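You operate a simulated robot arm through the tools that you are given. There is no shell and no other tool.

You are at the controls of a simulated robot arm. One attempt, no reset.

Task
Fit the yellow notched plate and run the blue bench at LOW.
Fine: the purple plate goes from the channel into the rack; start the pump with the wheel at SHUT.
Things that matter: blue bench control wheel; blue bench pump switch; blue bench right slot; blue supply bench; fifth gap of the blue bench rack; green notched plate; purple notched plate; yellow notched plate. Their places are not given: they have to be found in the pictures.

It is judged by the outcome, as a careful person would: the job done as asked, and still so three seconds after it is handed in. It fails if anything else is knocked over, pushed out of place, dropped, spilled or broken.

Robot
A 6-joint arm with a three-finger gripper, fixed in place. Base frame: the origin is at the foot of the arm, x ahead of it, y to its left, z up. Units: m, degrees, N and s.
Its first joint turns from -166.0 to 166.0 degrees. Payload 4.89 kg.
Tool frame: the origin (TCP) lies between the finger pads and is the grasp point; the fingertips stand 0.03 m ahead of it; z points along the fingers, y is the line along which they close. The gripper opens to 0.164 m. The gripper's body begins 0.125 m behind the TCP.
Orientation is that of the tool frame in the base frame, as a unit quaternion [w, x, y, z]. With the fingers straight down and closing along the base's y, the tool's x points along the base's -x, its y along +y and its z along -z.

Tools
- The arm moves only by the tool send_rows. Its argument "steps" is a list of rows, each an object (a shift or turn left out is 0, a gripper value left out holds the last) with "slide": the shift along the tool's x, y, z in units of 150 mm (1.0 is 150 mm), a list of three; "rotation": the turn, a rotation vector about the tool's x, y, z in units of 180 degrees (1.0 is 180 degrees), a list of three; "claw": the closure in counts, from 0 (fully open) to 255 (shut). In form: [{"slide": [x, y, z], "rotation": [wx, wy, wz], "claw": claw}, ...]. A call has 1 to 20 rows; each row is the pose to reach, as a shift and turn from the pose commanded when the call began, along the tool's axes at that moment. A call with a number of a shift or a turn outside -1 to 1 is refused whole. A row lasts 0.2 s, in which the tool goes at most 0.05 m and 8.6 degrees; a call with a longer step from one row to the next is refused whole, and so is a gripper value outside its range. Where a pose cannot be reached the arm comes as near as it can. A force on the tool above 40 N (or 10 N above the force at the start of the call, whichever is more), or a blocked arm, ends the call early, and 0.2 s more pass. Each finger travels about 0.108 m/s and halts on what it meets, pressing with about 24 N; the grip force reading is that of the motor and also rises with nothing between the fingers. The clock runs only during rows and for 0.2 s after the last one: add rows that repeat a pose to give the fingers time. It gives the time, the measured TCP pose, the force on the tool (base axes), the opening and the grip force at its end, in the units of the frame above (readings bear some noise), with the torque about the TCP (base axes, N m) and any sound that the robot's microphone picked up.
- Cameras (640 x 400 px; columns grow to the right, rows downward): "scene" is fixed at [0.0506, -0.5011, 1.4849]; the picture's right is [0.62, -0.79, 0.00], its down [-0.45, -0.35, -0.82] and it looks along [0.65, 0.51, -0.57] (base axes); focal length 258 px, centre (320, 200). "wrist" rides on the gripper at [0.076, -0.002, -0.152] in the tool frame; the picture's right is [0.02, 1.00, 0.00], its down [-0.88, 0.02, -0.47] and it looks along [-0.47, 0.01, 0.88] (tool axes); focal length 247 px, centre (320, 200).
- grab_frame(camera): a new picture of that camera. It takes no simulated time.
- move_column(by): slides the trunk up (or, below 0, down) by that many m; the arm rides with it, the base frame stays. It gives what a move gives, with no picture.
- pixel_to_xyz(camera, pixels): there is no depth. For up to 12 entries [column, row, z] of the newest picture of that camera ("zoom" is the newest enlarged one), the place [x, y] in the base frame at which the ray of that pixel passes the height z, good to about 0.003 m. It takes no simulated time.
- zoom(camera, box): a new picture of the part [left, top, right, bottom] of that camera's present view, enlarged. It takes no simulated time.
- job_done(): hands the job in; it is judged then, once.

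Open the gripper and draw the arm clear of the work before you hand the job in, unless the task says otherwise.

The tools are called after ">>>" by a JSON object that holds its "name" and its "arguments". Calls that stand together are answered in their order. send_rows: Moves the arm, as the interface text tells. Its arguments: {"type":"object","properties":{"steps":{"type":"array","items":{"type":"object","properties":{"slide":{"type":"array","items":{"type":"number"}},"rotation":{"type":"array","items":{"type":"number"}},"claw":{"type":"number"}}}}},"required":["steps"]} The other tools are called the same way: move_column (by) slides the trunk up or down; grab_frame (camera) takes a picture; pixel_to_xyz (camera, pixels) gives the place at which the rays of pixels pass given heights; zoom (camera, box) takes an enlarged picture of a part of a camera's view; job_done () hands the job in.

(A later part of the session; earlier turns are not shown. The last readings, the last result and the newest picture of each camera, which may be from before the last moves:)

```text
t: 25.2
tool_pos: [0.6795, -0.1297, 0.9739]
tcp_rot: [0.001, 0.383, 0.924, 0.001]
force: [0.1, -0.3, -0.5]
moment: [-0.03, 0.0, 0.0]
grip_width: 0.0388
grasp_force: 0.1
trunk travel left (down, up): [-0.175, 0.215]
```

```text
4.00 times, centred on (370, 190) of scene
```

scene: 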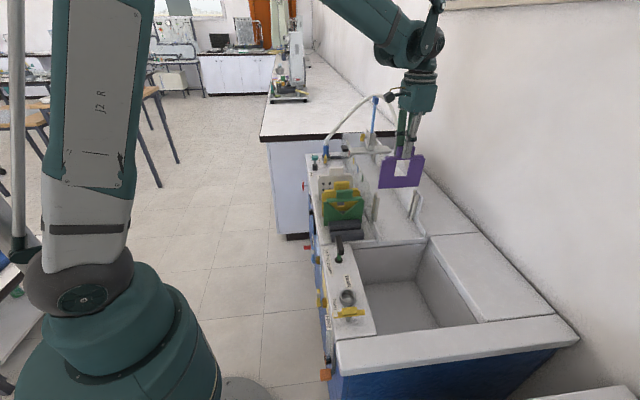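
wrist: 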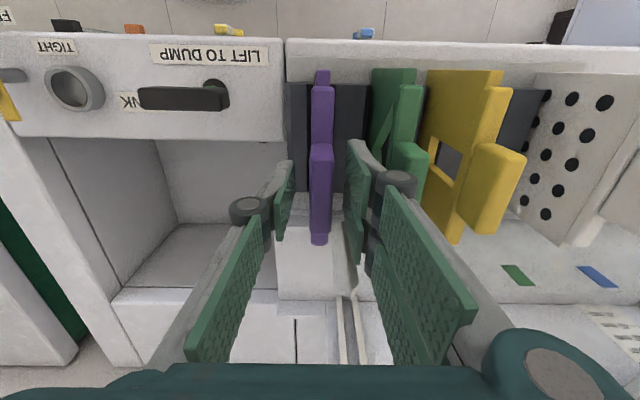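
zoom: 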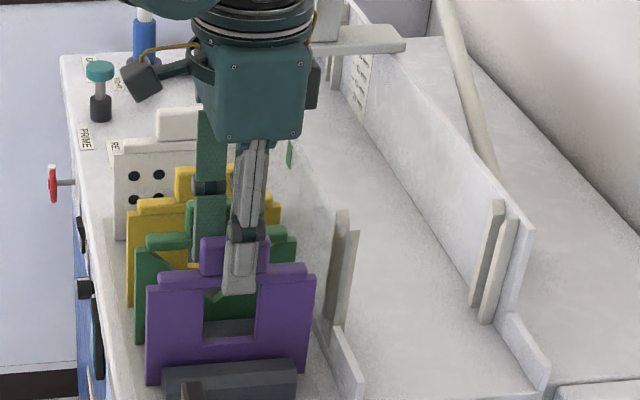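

The plate stands free and the force is about zero. I raise straight up.

>>> {"name": "send_rows", "arguments": {"steps": [{"slide": [0, 0, -0.08]}, {"slide": [0, 0, -0.2]}, {"slide": [0, 0, -0.4]}, {"slide": [0, 0, -0.6]}, {"slide": [0, 0, -0.8]}, {"slide": [0, 0, -1.0]}, {"slide": [0, 0, -1.0]}]}}

>>> {"name": "grab_frame", "arguments": {"camera": "wrist"}}

>>> {"name": "zoom", "arguments": {"camera": "scene", "box": [290, 140, 450, 240]}}

>>> {"name": "zoom", "arguments": {"camera": "wrist", "box": [280, 50, 440, 150]}}

```text
t: 26.8
tool_pos: [0.6794, -0.1293, 1.1244]
tcp_rot: [0.0, 0.383, 0.924, 0.0]
force: [-0.1, -0.9, 0.0]
moment: [0.0, -0.02, -0.03]
grip_width: 0.0382
grasp_force: 0.0
trunk travel left (down, up): [-0.175, 0.215]
```

```text
taken
```

wrist: 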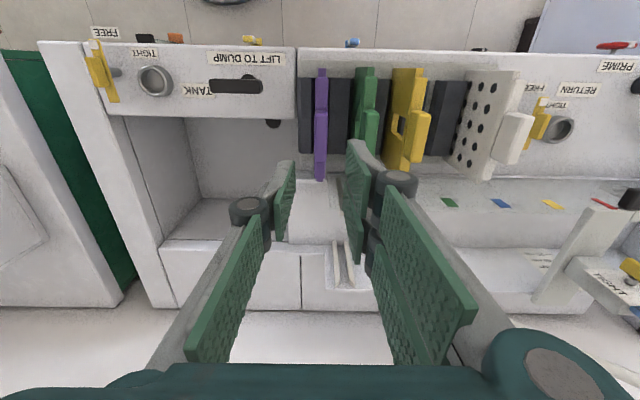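

```text
4.00 times, centred on (370, 190) of scene
```

zoom: 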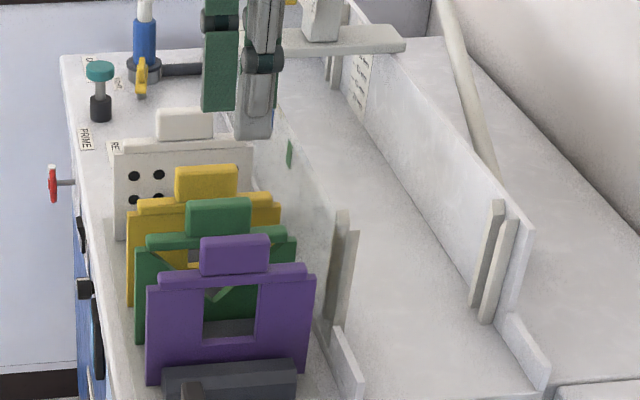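

```text
4.00 times, centred on (360, 100) of wrist
```

zoom: 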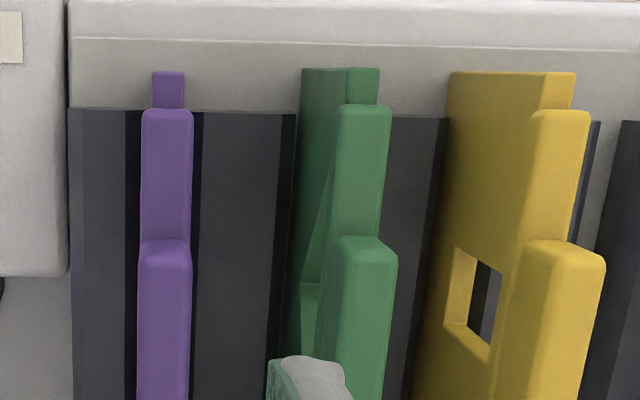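

Purple is seated upright in the fifth gap. The pitch is 0.056, so yellow is at u≈0.5015. I open to 50 mm and move over the yellow tab.

>>> {"name": "send_rows", "arguments": {"steps": [{"slide": [0, 0.15, 0], "claw": 177}, {"slide": [0, 0.35, 0]}, {"slide": [0, 0.55, 0]}, {"slide": [0, 0.75, 0]}, {"slide": [0, 0.75, 0.25]}, {"slide": [0, 0.75, 0.45]}, {"slide": [0, 0.75, 0.45]}]}}

>>> {"name": "grab_frame", "arguments": {"camera": "wrist"}}

>>> {"name": "zoom", "arguments": {"camera": "wrist", "box": [240, 50, 400, 150]}}

```text
t: 28.4
tool_pos: [0.7601, -0.0491, 1.0569]
tcp_rot: [0.0, 0.383, 0.924, 0.0]
force: [0.4, 0.3, -0.7]
moment: [-0.03, 0.02, -0.01]
grip_width: 0.0501
grasp_force: 0.1
trunk travel left (down, up): [-0.175, 0.215]
```

```text
taken
```

wrist: 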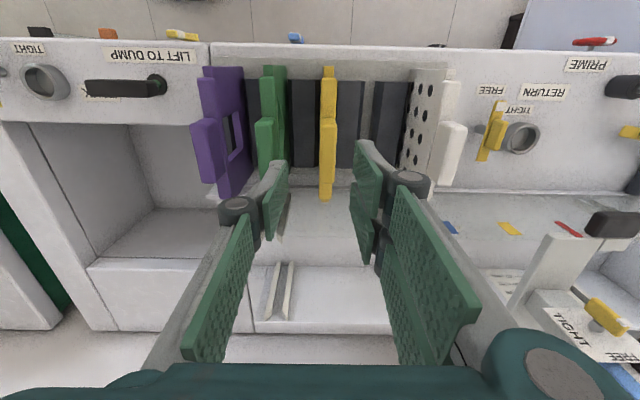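

```text
4.00 times, centred on (320, 100) of wrist
```

zoom: 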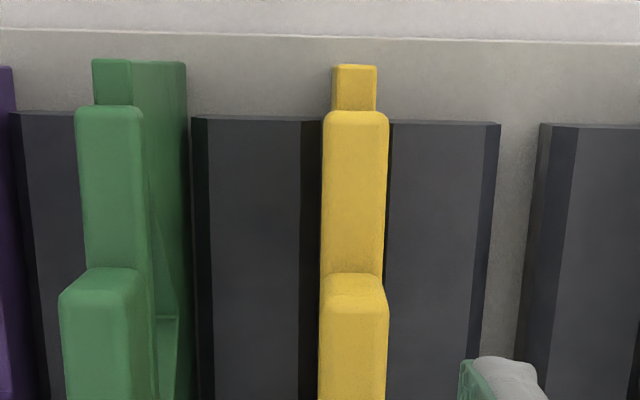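

The yellow tab sits right of the gripper's centre, at column 328 against 320. I compute its exact position.

>>> {"name": "pixel_to_xyz", "arguments": {"camera": "wrist", "pixels": [[328.5, 127, 0.983], [328.5, 140, 0.983], [327, 195, 0.983], [328, 190, 0.983], [274, 127, 0.983], [320, 195, 0.983]]}}

```text
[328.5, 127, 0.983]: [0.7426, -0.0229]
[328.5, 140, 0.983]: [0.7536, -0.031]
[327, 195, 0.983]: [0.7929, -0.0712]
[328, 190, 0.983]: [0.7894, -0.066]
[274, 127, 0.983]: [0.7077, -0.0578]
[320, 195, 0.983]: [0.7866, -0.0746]
```

Yellow is at u≈0.510, so I shift 7.5 mm and descend to z≈0.975 around its tab.

>>> {"name": "send_rows", "arguments": {"steps": [{"slide": [0, 0.05, 0.0]}, {"slide": [0, 0.05, 0.15]}, {"slide": [0, 0.05, 0.3]}, {"slide": [0, 0.05, 0.42]}, {"slide": [0, 0.05, 0.5]}, {"slide": [0, 0.05, 0.548]}, {"slide": [0, 0.05, 0.548]}]}}

>>> {"name": "grab_frame", "arguments": {"camera": "wrist"}}

```text
t: 30.0
tool_pos: [0.7647, -0.044, 0.9754]
tcp_rot: [0.0, 0.383, 0.924, 0.0]
force: [0.2, -0.5, 0.2]
moment: [-0.01, 0.0, 0.03]
grip_width: 0.0503
grasp_force: 0.1
trunk travel left (down, up): [-0.175, 0.215]
```

```text
taken
```

wrist: 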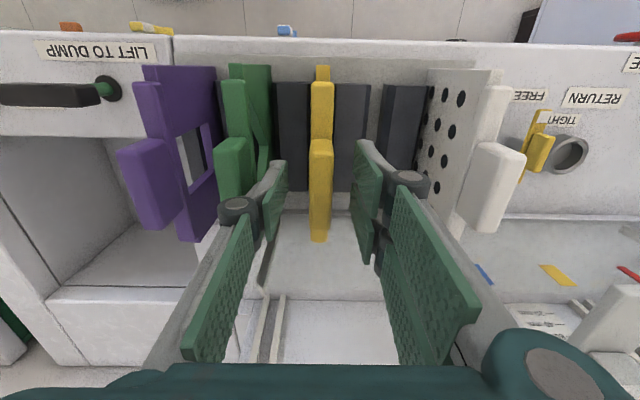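

The yellow tab is centred between the fingers at column 320. I close on it.

>>> {"name": "send_rows", "arguments": {"steps": [{"slide": [0, 0, 0], "claw": 210}, {"slide": [0, 0, 0], "claw": 255}, {"slide": [0, 0, 0], "claw": 255}, {"slide": [0, 0, 0], "claw": 255}]}}

>>> {"name": "grab_frame", "arguments": {"camera": "wrist"}}

```text
t: 31.0
tool_pos: [0.7649, -0.0443, 0.9756]
tcp_rot: [0.0, 0.383, 0.924, 0.0]
force: [0.1, -0.2, 0.1]
moment: [-0.02, -0.01, 0.0]
grip_width: 0.0153
grasp_force: 24.1
trunk travel left (down, up): [-0.175, 0.215]
```

```text
taken
```

wrist: 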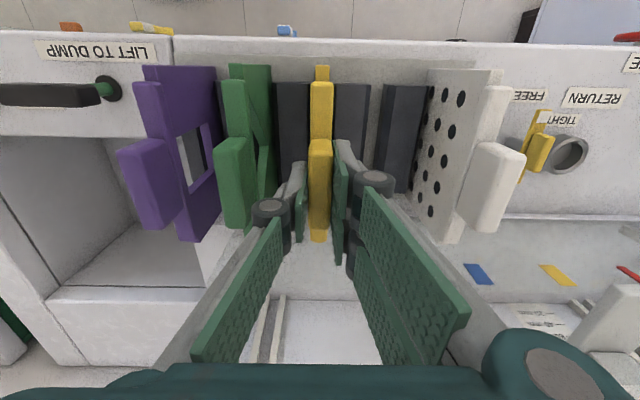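

Gripped at 15.3 mm. I lift straight up and compare the plate's position in the grip with the earlier purple views.

>>> {"name": "send_rows", "arguments": {"steps": [{"slide": [0, 0, -0.05]}, {"slide": [0, 0, -0.12]}, {"slide": [0, 0, -0.25]}, {"slide": [0, 0, -0.4]}, {"slide": [0, 0, -0.55]}, {"slide": [0, 0, -0.7]}, {"slide": [0, 0, -0.85]}, {"slide": [0, 0, -1.0]}, {"slide": [0, 0, -1.0]}]}}

>>> {"name": "grab_frame", "arguments": {"camera": "wrist"}}

>>> {"name": "zoom", "arguments": {"camera": "wrist", "box": [240, 20, 400, 120]}}

>>> {"name": "zoom", "arguments": {"camera": "scene", "box": [290, 120, 450, 220]}}

```text
t: 33.0
tool_pos: [0.7635, -0.0429, 1.1242]
tcp_rot: [0.001, 0.383, 0.924, 0.0]
force: [-0.8, -0.3, -1.2]
moment: [0.0, -0.01, 0.01]
grip_width: 0.0157
grasp_force: 23.8
trunk travel left (down, up): [-0.175, 0.215]
```

```text
taken
```

wrist: 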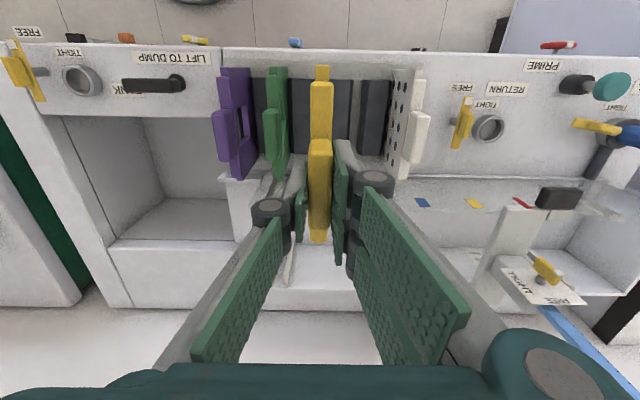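

```text
4.00 times, centred on (320, 70) of wrist
```

zoom: 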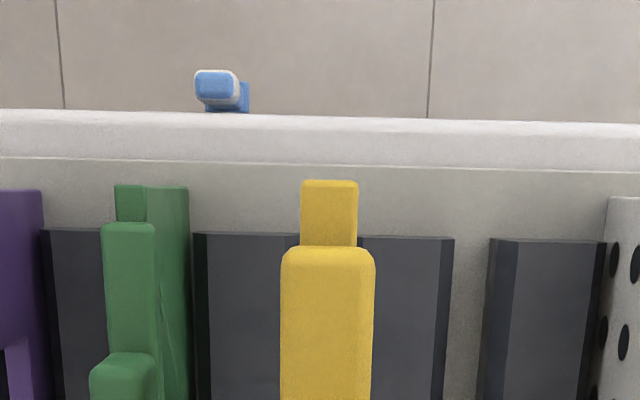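

```text
4.00 times, centred on (370, 170) of scene
```

zoom: 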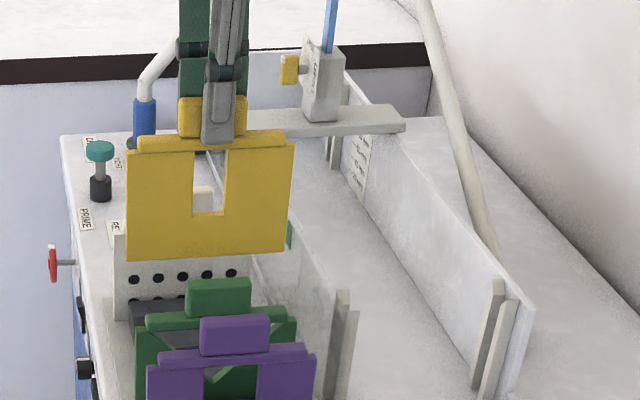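

Compared with purple, the yellow plate sits about 3 mm toward the front in the grip, so the slot target is TCP u≈0.440, v≈0.7665. I raise to clear the other plates, then move back over the channel at this u before shifting sideways.

>>> {"name": "send_rows", "arguments": {"steps": [{"slide": [0, 0, -0.2]}, {"slide": [0, 0, -0.4]}, {"slide": [-0.12, 0, -0.4]}, {"slide": [-0.28, 0, -0.4]}, {"slide": [-0.44, 0, -0.4]}, {"slide": [-0.6, 0, -0.4]}, {"slide": [-0.76, 0, -0.4]}, {"slide": [-0.9, 0, -0.4]}, {"slide": [-1.0, 0, -0.4]}, {"slide": [-1.0, 0, -0.4]}]}}

>>> {"name": "send_rows", "arguments": {"steps": [{"slide": [-0.12, 0, 0]}, {"slide": [-0.25, 0, 0]}, {"slide": [-0.303, -0.1, 0]}, {"slide": [-0.303, -0.2, 0]}, {"slide": [-0.303, -0.3, 0]}, {"slide": [-0.303, -0.4, 0]}, {"slide": [-0.303, -0.464, 0]}, {"slide": [-0.303, -0.464, 0]}]}}

>>> {"name": "grab_frame", "arguments": {"camera": "wrist"}}

>>> {"name": "zoom", "arguments": {"camera": "wrist", "box": [240, 30, 400, 130]}}

>>> {"name": "zoom", "arguments": {"camera": "scene", "box": [310, 130, 470, 230]}}

```text
t: 35.2
tool_pos: [0.8723, -0.1498, 1.1843]
tcp_rot: [0.0, 0.382, 0.924, 0.0]
force: [-0.1, 0.2, -3.5]
moment: [0.0, 0.07, 0.04]
grip_width: 0.016
grasp_force: 23.6
trunk travel left (down, up): [-0.175, 0.215]
```

```text
t: 37.0
tool_pos: [0.8536, -0.2308, 1.1838]
tcp_rot: [0.0, 0.383, 0.924, 0.0]
force: [-0.3, -0.7, -2.2]
moment: [0.01, 0.03, -0.02]
grip_width: 0.0157
grasp_force: 23.9
trunk travel left (down, up): [-0.175, 0.215]
```

```text
taken
```

wrist: 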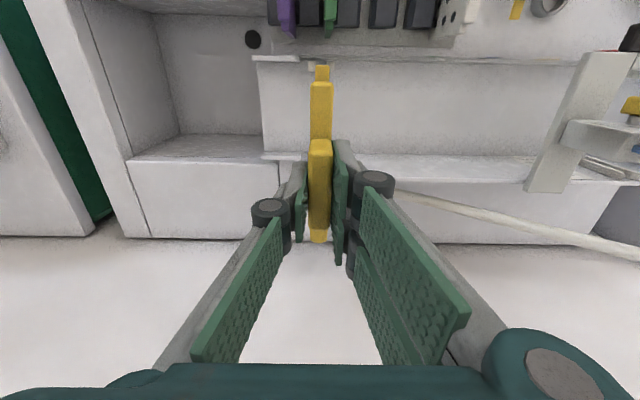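

```text
4.00 times, centred on (320, 80) of wrist
```

zoom: 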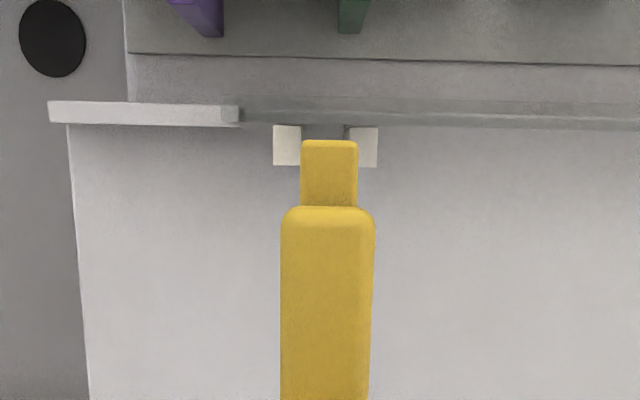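

```text
4.00 times, centred on (390, 180) of scene
```

zoom: 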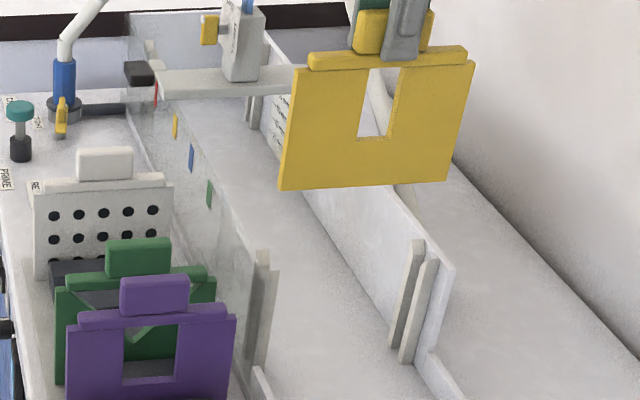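

The plate edge (zoom columns 301–358) is within 1 mm of the groove's centre (rail inner edges 301 and 350, seen at a greater depth). I lower to just above the rail tops and recheck.

>>> {"name": "send_rows", "arguments": {"steps": [{"slide": [0, -0.003, 0.12]}, {"slide": [0, -0.003, 0.24]}, {"slide": [0, -0.003, 0.34]}, {"slide": [0, -0.003, 0.4]}, {"slide": [0, -0.003, 0.4]}]}}

>>> {"name": "zoom", "arguments": {"camera": "wrist", "box": [240, 30, 400, 130]}}

>>> {"name": "zoom", "arguments": {"camera": "scene", "box": [310, 130, 470, 230]}}

```text
t: 38.2
tool_pos: [0.8533, -0.2313, 1.1249]
tcp_rot: [0.0, 0.383, 0.924, 0.0]
force: [0.3, 0.0, -2.3]
moment: [0.0, 0.0, -0.01]
grip_width: 0.0157
grasp_force: 24.0
trunk travel left (down, up): [-0.175, 0.215]
```

```text
4.00 times, centred on (320, 80) of wrist
```

zoom: 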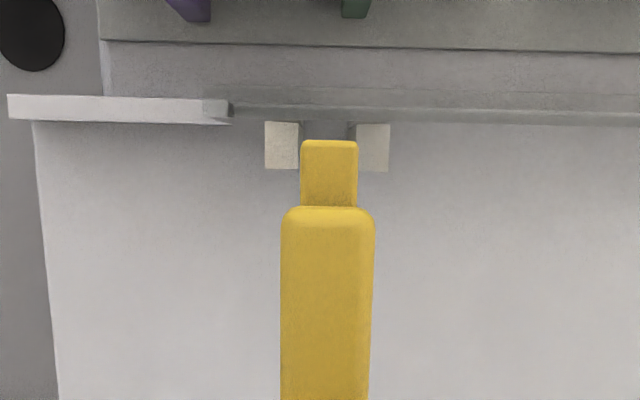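

```text
4.00 times, centred on (390, 180) of scene
```

zoom: 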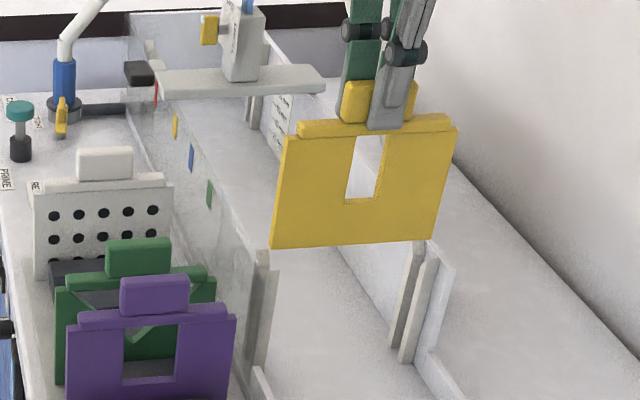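

The groove (298–357, deeper) and the plate (301–357) agree to under 1 mm. I lower slowly into the rails.

>>> {"name": "send_rows", "arguments": {"steps": [{"slide": [0, 0, 0.06]}, {"slide": [0, 0, 0.12]}, {"slide": [0, 0, 0.18]}, {"slide": [0, 0, 0.24]}, {"slide": [0, 0, 0.3]}, {"slide": [0, 0, 0.36]}, {"slide": [0, 0, 0.42]}, {"slide": [0, 0, 0.48]}, {"slide": [0, 0, 0.48]}]}}

>>> {"name": "zoom", "arguments": {"camera": "wrist", "box": [240, 30, 400, 130]}}

>>> {"name": "zoom", "arguments": {"camera": "scene", "box": [310, 130, 470, 230]}}

```text
t: 40.2
tool_pos: [0.8529, -0.2328, 1.0515]
tcp_rot: [0.0, 0.382, 0.924, 0.0]
force: [-0.8, -0.1, -2.4]
moment: [-0.01, 0.01, -0.01]
grip_width: 0.0158
grasp_force: 24.5
trunk travel left (down, up): [-0.175, 0.215]
```

```text
4.00 times, centred on (320, 80) of wrist
```

zoom: 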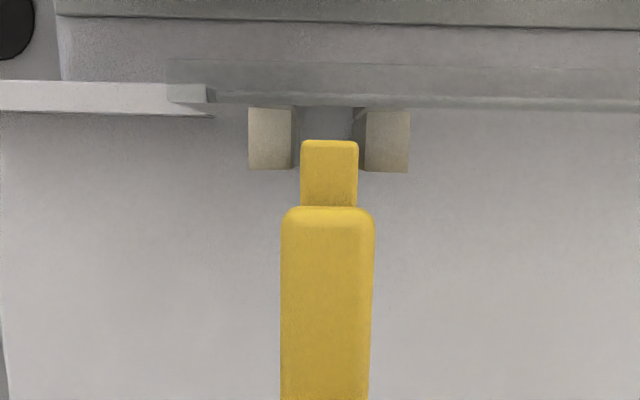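

```text
4.00 times, centred on (390, 180) of scene
```

zoom: 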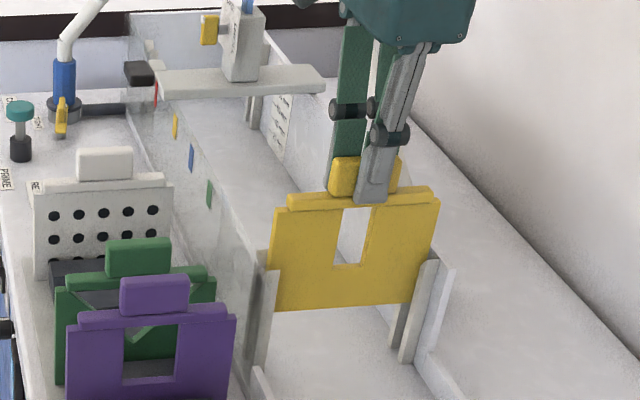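

The plate is sliding between both rail pairs with no side force. I continue down towards the seat expected at z≈0.987.

>>> {"name": "send_rows", "arguments": {"steps": [{"slide": [0, 0, 0.06]}, {"slide": [0, 0, 0.12]}, {"slide": [0, 0, 0.18]}, {"slide": [0, 0, 0.24]}, {"slide": [0, 0, 0.3]}, {"slide": [0, 0, 0.34]}, {"slide": [0, 0, 0.38]}, {"slide": [0, 0, 0.38]}]}}

```text
t: 42.0
tool_pos: [0.8546, -0.2317, 0.9946]
tcp_rot: [-0.001, 0.382, 0.924, 0.0]
force: [-0.2, 0.2, -3.0]
moment: [-0.04, 0.02, 0.03]
grip_width: 0.0155
grasp_force: 24.2
trunk travel left (down, up): [-0.175, 0.215]
```

Free of contact at 0.9946, so I go slower for the last millimetres.

>>> {"name": "send_rows", "arguments": {"steps": [{"slide": [0, 0, 0.012]}, {"slide": [0, 0, 0.024]}, {"slide": [0, 0, 0.036]}, {"slide": [0, 0, 0.046]}, {"slide": [0, 0, 0.046]}]}}

```text
t: 43.2
tool_pos: [0.8532, -0.2311, 0.989]
tcp_rot: [0.0, 0.383, 0.924, 0.0]
force: [0.5, 0.4, -1.7]
moment: [0.0, 0.0, 0.02]
grip_width: 0.0158
grasp_force: 24.0
trunk travel left (down, up): [-0.175, 0.215]
```

>>> {"name": "send_rows", "arguments": {"steps": [{"slide": [0, 0, 0.008]}, {"slide": [0, 0, 0.016]}, {"slide": [0, 0, 0.024]}, {"slide": [0, 0, 0.024]}]}}

```text
t: 44.2
tool_pos: [0.8544, -0.231, 0.9861]
tcp_rot: [0.0, 0.382, 0.924, 0.0]
force: [0.2, -0.3, 3.5]
moment: [0.14, -0.05, 0.01]
grip_width: 0.0157
grasp_force: 23.9
trunk travel left (down, up): [-0.175, 0.215]
```

Contact starts at z≈0.986, as expected. I press a millimetre or so more to confirm the seat.

>>> {"name": "send_rows", "arguments": {"steps": [{"slide": [0, 0, 0.006]}, {"slide": [0, 0, 0.012]}, {"slide": [0, 0, 0.012]}]}}

>>> {"name": "zoom", "arguments": {"camera": "scene", "box": [310, 130, 470, 230]}}

>>> {"name": "zoom", "arguments": {"camera": "wrist", "box": [240, 30, 400, 130]}}

```text
t: 45.0
tool_pos: [0.8527, -0.231, 0.9846]
tcp_rot: [0.001, 0.382, 0.924, -0.001]
force: [4.9, -3.9, 24.9]
moment: [-0.12, -0.14, 0.01]
grip_width: 0.0157
grasp_force: 24.1
trunk travel left (down, up): [-0.175, 0.215]
```

```text
4.00 times, centred on (390, 180) of scene
```

zoom: 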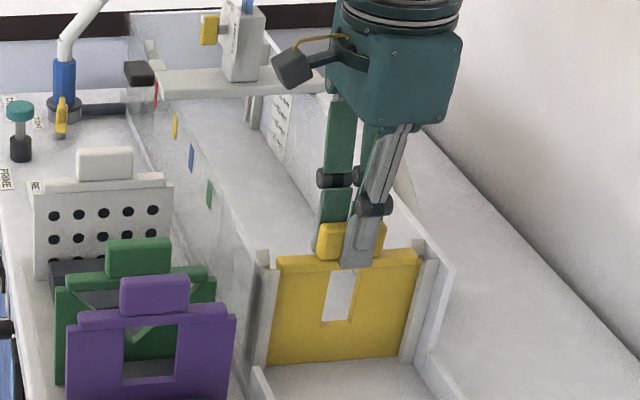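

```text
4.00 times, centred on (320, 80) of wrist
```

zoom: 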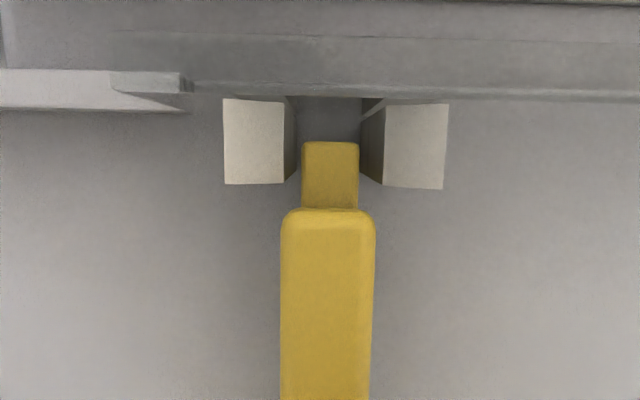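

The yellow plate is seated in the right slot between both rails, just as purple was. I relieve the pressure, open the fingers and lift away.

>>> {"name": "send_rows", "arguments": {"steps": [{"slide": [0, 0, -0.012], "claw": 255}, {"slide": [0, 0, -0.012], "claw": 230}, {"slide": [0, 0, -0.012], "claw": 200}, {"slide": [0, 0, -0.012], "claw": 180}, {"slide": [0, 0, -0.012], "claw": 180}]}}

>>> {"name": "send_rows", "arguments": {"steps": [{"slide": [0, 0, -0.08]}, {"slide": [0, 0, -0.2]}, {"slide": [0, 0, -0.4]}, {"slide": [0, 0, -0.6]}, {"slide": [0, 0, -0.8]}, {"slide": [0, 0, -1.0]}, {"slide": [0, 0, -1.0]}]}}

>>> {"name": "zoom", "arguments": {"camera": "scene", "box": [310, 130, 470, 230]}}

>>> {"name": "grab_frame", "arguments": {"camera": "wrist"}}

```text
t: 46.2
tool_pos: [0.8543, -0.2308, 0.9864]
tcp_rot: [0.0, 0.383, 0.924, -0.001]
force: [-0.7, -0.9, -0.1]
moment: [-0.03, -0.04, 0.0]
grip_width: 0.0481
grasp_force: 0.1
trunk travel left (down, up): [-0.175, 0.215]
```

```text
t: 47.8
tool_pos: [0.8521, -0.2317, 1.1357]
tcp_rot: [0.0, 0.383, 0.924, 0.0]
force: [-0.1, 0.2, -0.3]
moment: [-0.02, -0.03, -0.01]
grip_width: 0.048
grasp_force: 0.1
trunk travel left (down, up): [-0.175, 0.215]
```

```text
4.00 times, centred on (390, 180) of scene
```

zoom: 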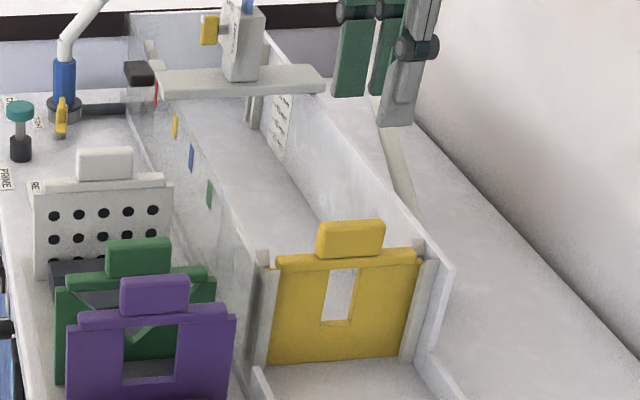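

```text
taken
```

wrist: 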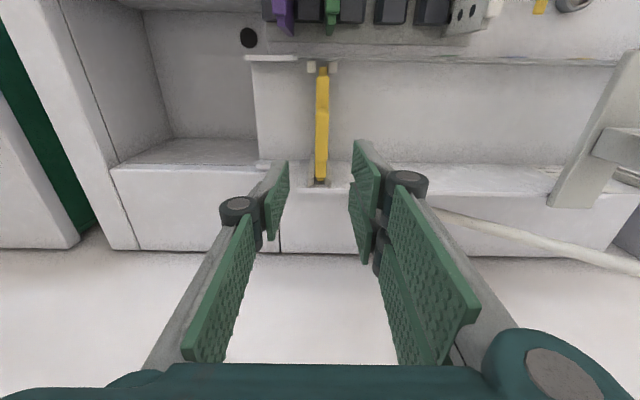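

Yellow is standing in the right slot, so the plates are done. Now I retreat up and back toward the front panel in stages, keeping above the plates.

>>> {"name": "send_rows", "arguments": {"steps": [{"slide": [0, 0, -0.2], "claw": 180}, {"slide": [0, 0, -0.4]}, {"slide": [0.2, 0.14, -0.4]}, {"slide": [0.4, 0.28, -0.4]}, {"slide": [0.6, 0.42, -0.4]}, {"slide": [0.8, 0.56, -0.4]}, {"slide": [1.0, 0.7, -0.4]}, {"slide": [1.0, 0.7, -0.4]}]}}

>>> {"name": "send_rows", "arguments": {"steps": [{"slide": [0.2, 0.2, 0]}, {"slide": [0.4, 0.4, 0]}, {"slide": [0.6, 0.6, 0]}, {"slide": [0.8, 0.8, 0]}, {"slide": [1.0, 1.0, 0]}, {"slide": [1.0, 1.0, 0]}]}}

>>> {"name": "send_rows", "arguments": {"steps": [{"slide": [0.2, 0.1, 0], "rotation": [0, -0.04, 0]}, {"slide": [0.4, 0.2, 0], "rotation": [0, -0.08, 0]}, {"slide": [0.6, 0.3, 0], "rotation": [0, -0.12, 0]}, {"slide": [0.8, 0.4, 0], "rotation": [0, -0.16, 0]}, {"slide": [1.0, 0.5, 0], "rotation": [0, -0.2, 0]}, {"slide": [1.0, 0.5, 0.1], "rotation": [0, -0.233, 0]}, {"slide": [1.0, 0.5, 0.1], "rotation": [0, -0.233, 0]}]}}

```text
t: 49.6
tool_pos: [0.8222, -0.0492, 1.1955]
tcp_rot: [0.0, 0.383, 0.924, -0.001]
force: [-0.7, 0.3, -1.1]
moment: [-0.05, -0.03, -0.02]
grip_width: 0.0484
grasp_force: 0.0
trunk travel left (down, up): [-0.175, 0.215]
```

```text
t: 51.0
tool_pos: [0.8221, 0.1612, 1.1973]
tcp_rot: [0.0, 0.383, 0.924, 0.0]
force: [-0.3, -0.2, 0.3]
moment: [-0.08, 0.01, 0.02]
grip_width: 0.0482
grasp_force: 0.0
trunk travel left (down, up): [-0.175, 0.215]
```

```text
t: 52.6
tool_pos: [0.7681, 0.3208, 1.1808]
tcp_rot: [0.331, 0.358, 0.862, -0.138]
force: [0.5, 0.1, -1.3]
moment: [-0.08, 0.02, -0.04]
grip_width: 0.0482
grasp_force: 0.0
trunk travel left (down, up): [-0.175, 0.215]
```

I move down and back to get the pump switch and wheel in close view.

>>> {"name": "send_rows", "arguments": {"steps": [{"slide": [0.25, 0.08, 0.1]}, {"slide": [0.5, 0.16, 0.22]}, {"slide": [0.75, 0.23, 0.35]}, {"slide": [1.0, 0.3, 0.48]}, {"slide": [1.0, 0.3, 0.48]}]}}

>>> {"name": "grab_frame", "arguments": {"camera": "wrist"}}

```text
t: 53.8
tool_pos: [0.7551, 0.3976, 1.026]
tcp_rot: [0.33, 0.358, 0.863, -0.138]
force: [0.3, 0.4, -0.8]
moment: [-0.1, -0.01, -0.08]
grip_width: 0.048
grasp_force: 0.0
trunk travel left (down, up): [-0.175, 0.215]
```

```text
taken
```

wrist: 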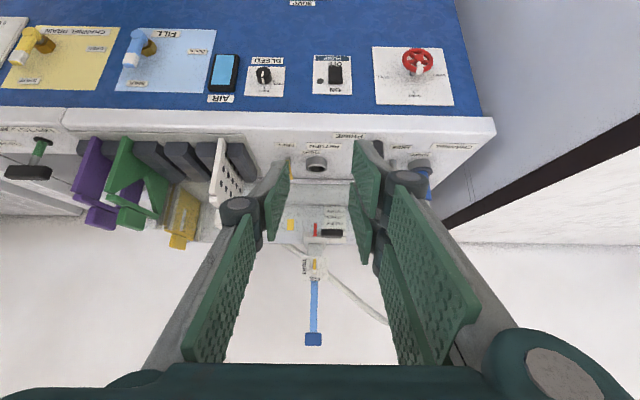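

I lower another 0.15 m for a frontal view, after zooming here for triangulation.

>>> {"name": "zoom", "arguments": {"camera": "wrist", "box": [300, 30, 460, 130]}}

>>> {"name": "send_rows", "arguments": {"steps": [{"slide": [0.17, 0.05, 0.18]}, {"slide": [0.34, 0.1, 0.37]}, {"slide": [0.5, 0.15, 0.55]}, {"slide": [0.669, 0.2, 0.743]}, {"slide": [0.669, 0.2, 0.743]}]}}

>>> {"name": "grab_frame", "arguments": {"camera": "wrist"}}

>>> {"name": "zoom", "arguments": {"camera": "wrist", "box": [280, 130, 440, 230]}}

```text
4.00 times, centred on (380, 80) of wrist
```

zoom: 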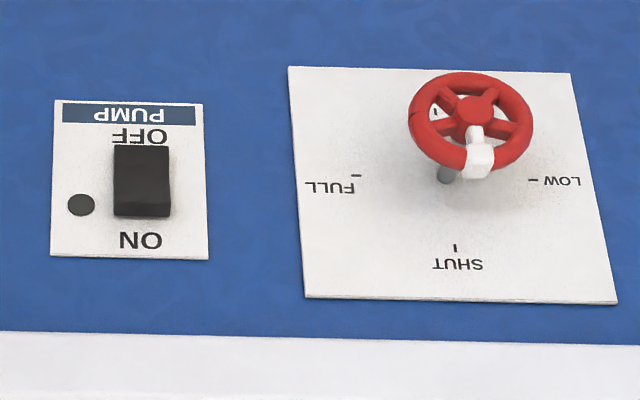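

```text
t: 55.0
tool_pos: [0.7769, 0.4194, 0.8761]
tcp_rot: [0.33, 0.358, 0.863, -0.137]
force: [0.3, 0.2, -0.2]
moment: [0.02, 0.04, 0.0]
grip_width: 0.0482
grasp_force: 0.0
trunk travel left (down, up): [-0.175, 0.215]
```

```text
taken
```

wrist: 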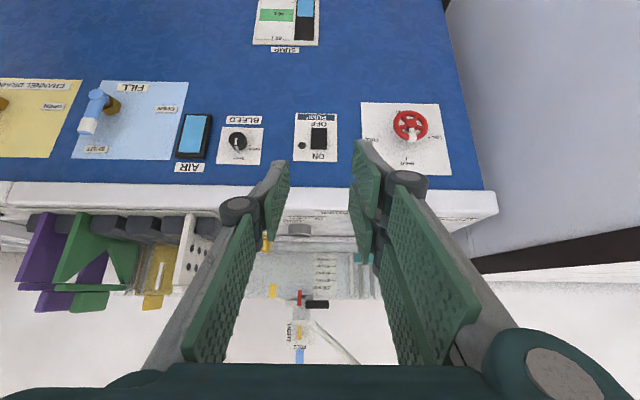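

```text
4.00 times, centred on (360, 180) of wrist
```

zoom: 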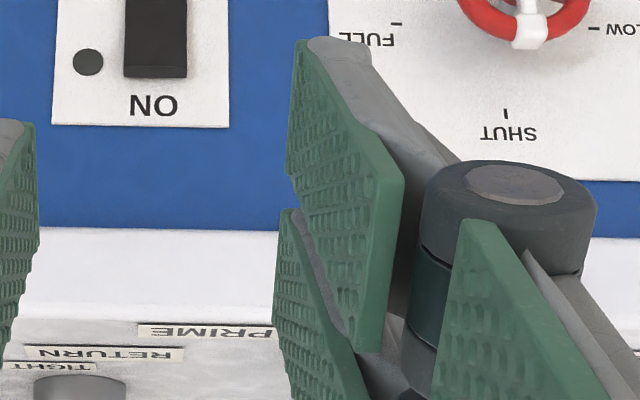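

The geometry is now clear. The panel face is at v≈0.485, the rocker at u≈0.844 spans z≈0.655–0.705 with the raised ON end up, and the wheel hub is at u≈0.999, v≈0.442, z≈0.676 with its white spoke straight up at SHUT. I close the fingers and approach the rocker.

>>> {"name": "send_rows", "arguments": {"steps": [{"slide": [0, 0, 0.15], "claw": 215}, {"slide": [0, 0, 0.35], "claw": 255}, {"slide": [0, 0, 0.55], "claw": 255}, {"slide": [0, -0.01, 0.75], "claw": 255}, {"slide": [0, -0.012, 0.9], "claw": 255}, {"slide": [0, -0.012, 0.9], "claw": 255}]}}

>>> {"name": "grab_frame", "arguments": {"camera": "wrist"}}

>>> {"name": "zoom", "arguments": {"camera": "wrist", "box": [260, 130, 420, 230]}}

>>> {"name": "grab_frame", "arguments": {"camera": "scene"}}

```text
t: 56.4
tool_pos: [0.8389, 0.354, 0.7759]
tcp_rot: [0.33, 0.358, 0.863, -0.137]
force: [-0.4, 0.4, 0.1]
moment: [-0.04, -0.04, -0.04]
grip_width: 0.0
grasp_force: 24.0
trunk travel left (down, up): [-0.175, 0.215]
```

```text
taken
```

wrist: 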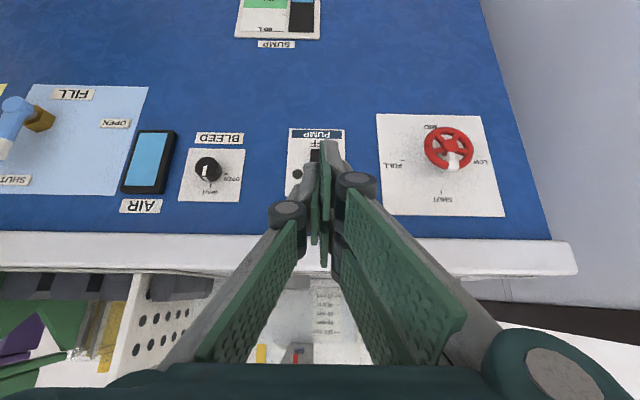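

```text
4.00 times, centred on (340, 180) of wrist
```

zoom: 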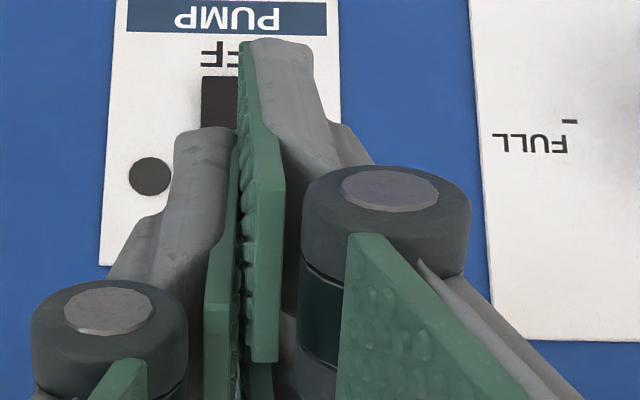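

```text
taken
```

scene: 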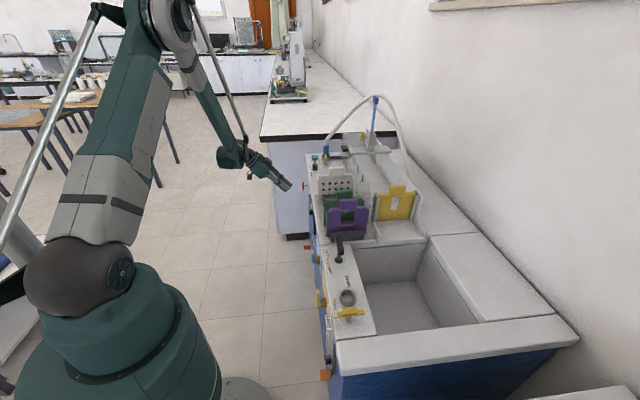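

The closed tip points at the rocker at column 320 (zoom 205–310). I advance to about 1–2 cm in front of its upper (ON) end.

>>> {"name": "send_rows", "arguments": {"steps": [{"slide": [-0.02, 0, 0.17]}, {"slide": [-0.04, 0, 0.34]}, {"slide": [-0.06, 0, 0.5]}, {"slide": [-0.083, 0, 0.675]}, {"slide": [-0.083, 0, 0.675]}]}}

>>> {"name": "grab_frame", "arguments": {"camera": "wrist"}}

>>> {"name": "zoom", "arguments": {"camera": "wrist", "box": [260, 100, 420, 200]}}

>>> {"name": "zoom", "arguments": {"camera": "scene", "box": [240, 130, 400, 230]}}

```text
t: 57.6
tool_pos: [0.8929, 0.2994, 0.7098]
tcp_rot: [0.331, 0.357, 0.863, -0.137]
force: [-0.4, 0.4, 0.4]
moment: [-0.01, -0.05, 0.0]
grip_width: 0.0
grasp_force: 24.3
trunk travel left (down, up): [-0.175, 0.215]
```

```text
taken
```

wrist: 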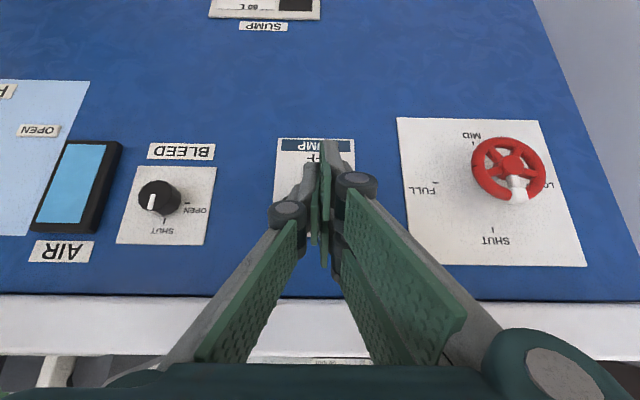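

```text
4.00 times, centred on (340, 150) of wrist
```

zoom: 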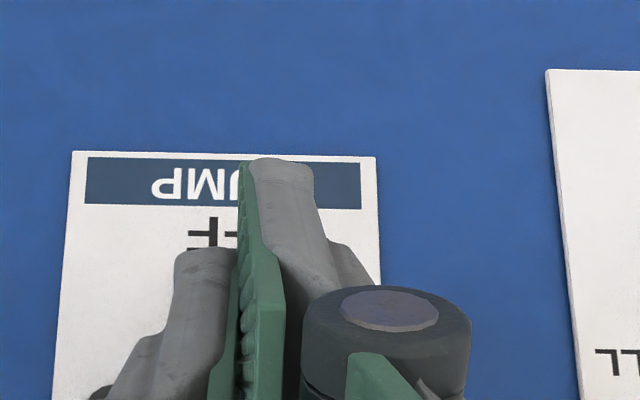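

```text
4.00 times, centred on (320, 180) of scene
```

zoom: 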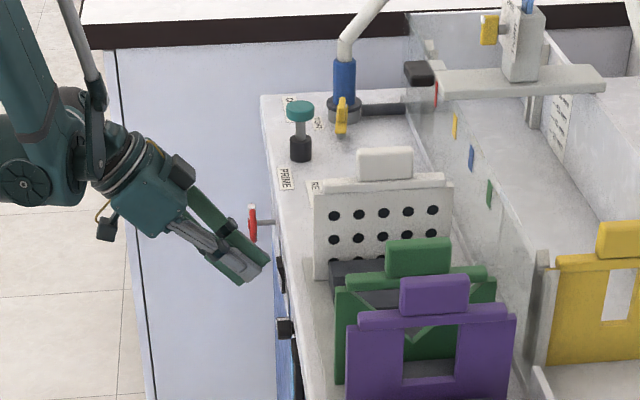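

The finger visuals look asymmetric, so before pressing I zoom in on the tip in the scene to see which part leads.

>>> {"name": "zoom", "arguments": {"camera": "scene", "box": [262, 165, 334, 210]}}

>>> {"name": "zoom", "arguments": {"camera": "wrist", "box": [280, 120, 376, 180]}}

```text
8.89 times, centred on (298, 188) of scene
```

zoom: 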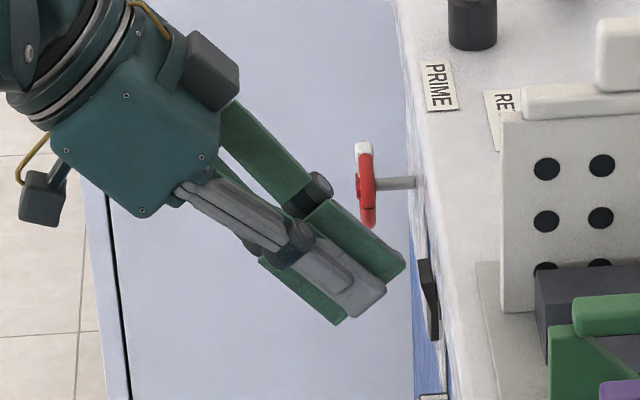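

```text
6.67 times, centred on (328, 150) of wrist
```

zoom: 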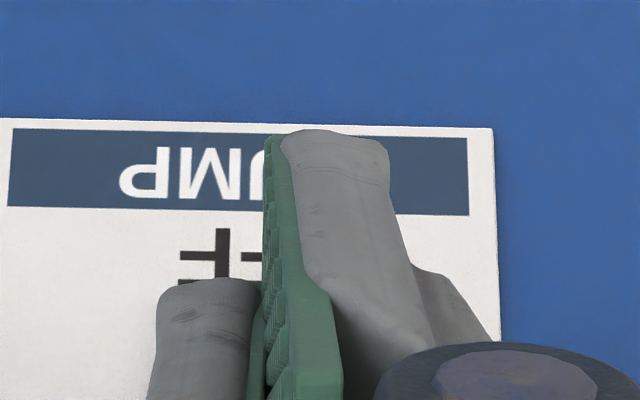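

The upper prong leads and is about 1 cm in front of the rocker's raised upper (ON) end, near (420,262) in the zoom. I push slowly along the panel normal, watching force and sound.

>>> {"name": "send_rows", "arguments": {"steps": [{"slide": [-0.0198, 0, 0.0178]}, {"slide": [-0.0396, 0, 0.0357]}, {"slide": [-0.0594, 0, 0.0535]}, {"slide": [-0.0743, 0, 0.0669]}, {"slide": [-0.0743, 0, 0.0669]}]}}

>>> {"name": "zoom", "arguments": {"camera": "scene", "box": [262, 165, 334, 210]}}

```text
t: 58.8
tool_pos: [0.9033, 0.2887, 0.709]
tcp_rot: [0.331, 0.358, 0.862, -0.138]
force: [-6.2, 3.2, 5.0]
moment: [-0.11, -0.14, -0.06]
grip_width: 0.0
grasp_force: 24.1
trunk travel left (down, up): [-0.175, 0.215]
heard: click
```

```text
8.89 times, centred on (298, 188) of scene
```

zoom: 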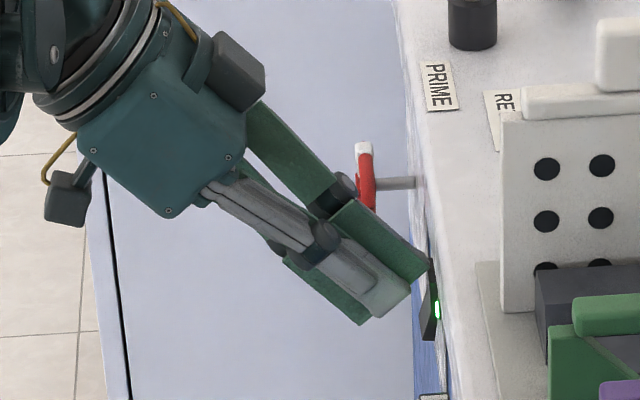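

The click was heard and the green lamp is lit at zoom (437,308), so the pump is ON with the wheel at SHUT. I back straight off the panel.

>>> {"name": "send_rows", "arguments": {"steps": [{"slide": [0.07, 0, -0.063]}, {"slide": [0.2, 0, -0.18]}, {"slide": [0.35, 0, -0.315]}, {"slide": [0.55, 0, -0.495]}, {"slide": [0.7, 0, -0.63]}, {"slide": [0.7, 0, -0.63]}]}}

>>> {"name": "grab_frame", "arguments": {"camera": "wrist"}}

>>> {"name": "zoom", "arguments": {"camera": "wrist", "box": [360, 100, 520, 200]}}

```text
t: 60.2
tool_pos: [0.8023, 0.3901, 0.7109]
tcp_rot: [0.33, 0.358, 0.863, -0.137]
force: [0.3, 0.2, 0.0]
moment: [0.0, 0.02, 0.01]
grip_width: 0.0
grasp_force: 24.3
trunk travel left (down, up): [-0.175, 0.215]
```

```text
taken
```

wrist: 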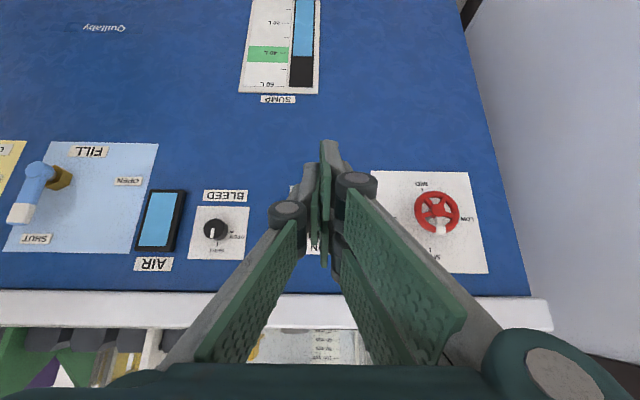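

```text
4.00 times, centred on (440, 150) of wrist
```

zoom: 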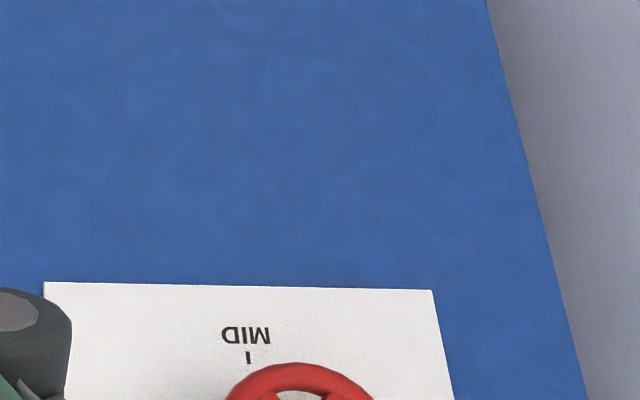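

The SHUT/LOW/MID/FULL dial is visible with the white spoke at SHUT. I now level the tool along the wheel axis, open the fingers and line up on the wheel, checking reach.

>>> {"name": "send_rows", "arguments": {"steps": [{"slide": [0.0, 0.15, 0.0], "rotation": [0, -0.044, 0], "claw": 200}, {"slide": [0.03, 0.3, 0.03], "rotation": [0, -0.089, 0], "claw": 150}, {"slide": [0.06, 0.45, 0.07], "rotation": [0, -0.133, 0], "claw": 110}, {"slide": [0.1, 0.6, 0.1], "rotation": [0, -0.178, 0], "claw": 110}, {"slide": [0.13, 0.75, 0.14], "rotation": [0, -0.222, 0], "claw": 110}, {"slide": [0.156, 0.9, 0.173], "rotation": [0, -0.267, 0], "claw": 110}, {"slide": [0.156, 1.0, 0.173], "rotation": [0, -0.267, 0], "claw": 110}, {"slide": [0.156, 1.0, 0.173], "rotation": [0, -0.267, 0], "claw": 110}]}}

>>> {"name": "grab_frame", "arguments": {"camera": "wrist"}}

>>> {"name": "grab_frame", "arguments": {"camera": "scene"}}

```text
t: 62.0
tool_pos: [0.894, 0.4774, 0.7113]
tcp_rot: [0.653, 0.271, 0.654, -0.27]
force: [-0.2, -0.6, -0.1]
moment: [-0.03, 0.02, 0.01]
grip_width: 0.0932
grasp_force: 0.1
out of reach, approached as far as the arm can: row 6, 7, 8
trunk travel left (down, up): [-0.175, 0.215]
```

```text
taken
```

wrist: 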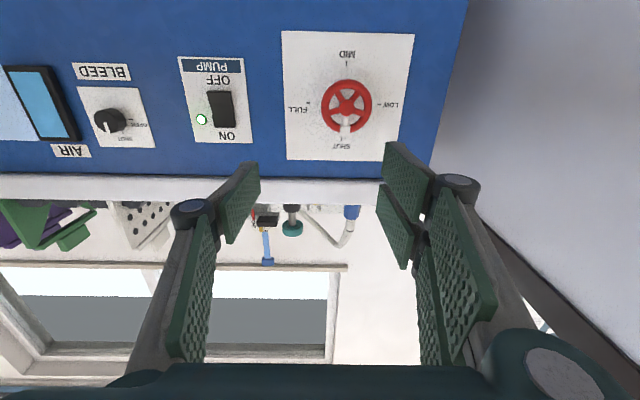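

```text
taken
```

scene: 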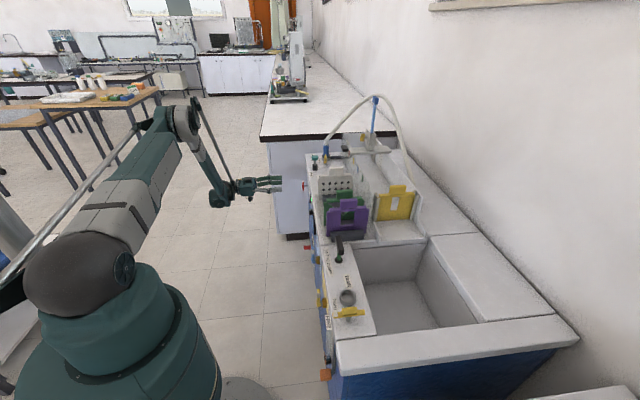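

The orientation was reached but the arm is at its limit (u 0.970, z 0.711). The shoulder sits higher than this, so lowering the trunk should gain reach: I first raise the tool 0.15 m, then lower the trunk.

>>> {"name": "send_rows", "arguments": {"steps": [{"slide": [-0.2, -0.05, 0]}, {"slide": [-0.4, -0.1, 0]}, {"slide": [-0.6, -0.15, 0]}, {"slide": [-0.8, -0.15, 0]}, {"slide": [-1.0, -0.15, 0]}, {"slide": [-1.0, -0.15, 0]}]}}

>>> {"name": "move_column", "arguments": {"by": -0.1}}

```text
t: 63.4
tool_pos: [0.8763, 0.4626, 0.8639]
tcp_rot: [0.653, 0.271, 0.653, -0.271]
force: [0.2, 1.0, -0.1]
moment: [-0.04, 0.0, -0.02]
grip_width: 0.093
grasp_force: 0.0
trunk travel left (down, up): [-0.175, 0.215]
```

```text
t: 64.7
tool_pos: [0.8781, 0.4626, 0.7642]
tcp_rot: [0.654, 0.27, 0.653, -0.27]
force: [-0.1, -0.3, 0.2]
moment: [-0.01, -0.01, 0.0]
grip_width: 0.0933
grasp_force: 0.0
trunk travel left (down, up): [-0.075, 0.315]
```

The trunk move went well, so I lower the remaining 0.075 m.

>>> {"name": "move_column", "arguments": {"by": -0.075}}

>>> {"name": "grab_frame", "arguments": {"camera": "wrist"}}

>>> {"name": "zoom", "arguments": {"camera": "wrist", "box": [280, 20, 440, 170]}}

```text
t: 65.8
tool_pos: [0.877, 0.4619, 0.6895]
tcp_rot: [0.653, 0.271, 0.653, -0.271]
force: [-1.1, -0.2, 0.3]
moment: [0.01, 0.01, 0.01]
grip_width: 0.0932
grasp_force: 0.0
trunk travel left (down, up): [0.0, 0.39]
```

```text
taken
```

wrist: 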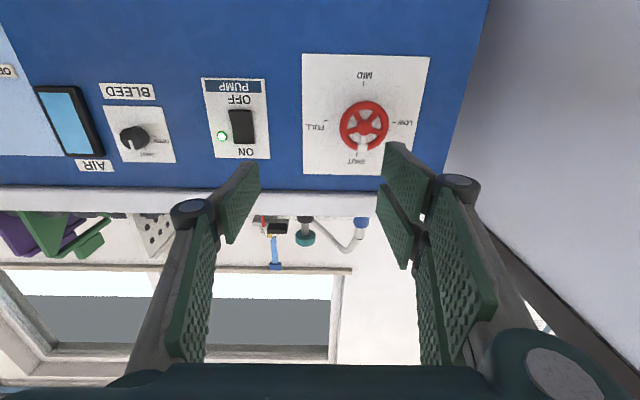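

```text
2.67 times, centred on (360, 95) of wrist
```

zoom: 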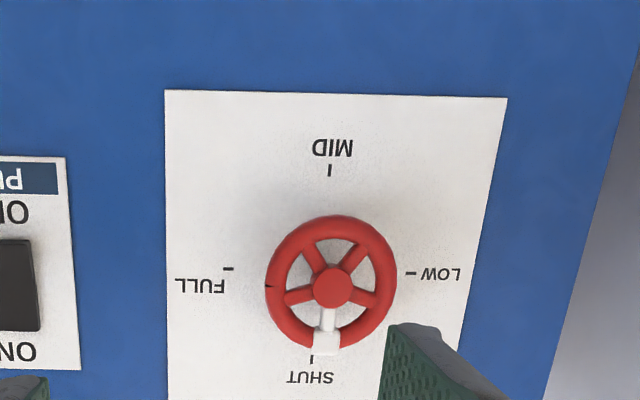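

The hub is confirmed at u≈0.999, z≈0.676, and the spoke is at SHUT. I test reach at u=0.999 and whether the wrist can roll −120° here in free space, which I need for gripping at −30° and turning −90°.

>>> {"name": "send_rows", "arguments": {"steps": [{"slide": [0.03, 0.12, 0]}, {"slide": [0.06, 0.24, 0]}, {"slide": [0.09, 0.349, 0]}, {"slide": [0.09, 0.349, 0]}]}}

>>> {"name": "send_rows", "arguments": {"steps": [{"rotation": [0, 0, -0.045]}, {"rotation": [0, 0, -0.09]}, {"rotation": [0, 0, -0.135]}, {"rotation": [0, 0, -0.18]}, {"rotation": [0, 0, -0.225]}, {"rotation": [0, 0, -0.27]}, {"rotation": [0, 0, -0.315]}, {"rotation": [0, 0, -0.36]}, {"rotation": [0, 0, -0.405]}, {"rotation": [0, 0, -0.45]}, {"rotation": [0, 0, -0.495]}, {"rotation": [0, 0, -0.54]}, {"rotation": [0, 0, -0.585]}, {"rotation": [0, 0, -0.63]}, {"rotation": [0, 0, -0.667]}, {"rotation": [0, 0, -0.667]}]}}

```text
t: 66.8
tool_pos: [0.914, 0.5003, 0.6754]
tcp_rot: [0.653, 0.271, 0.653, -0.271]
force: [-0.4, 0.6, -0.1]
moment: [0.03, 0.03, 0.0]
grip_width: 0.0932
grasp_force: 0.1
trunk travel left (down, up): [0.0, 0.39]
```

```text
t: 70.2
tool_pos: [0.914, 0.4992, 0.6765]
tcp_rot: [-0.092, 0.43, -0.562, 0.701]
force: [0.5, 1.0, -0.4]
moment: [0.0, 0.02, 0.03]
grip_width: 0.0934
grasp_force: 0.0
trunk travel left (down, up): [0.0, 0.39]
```

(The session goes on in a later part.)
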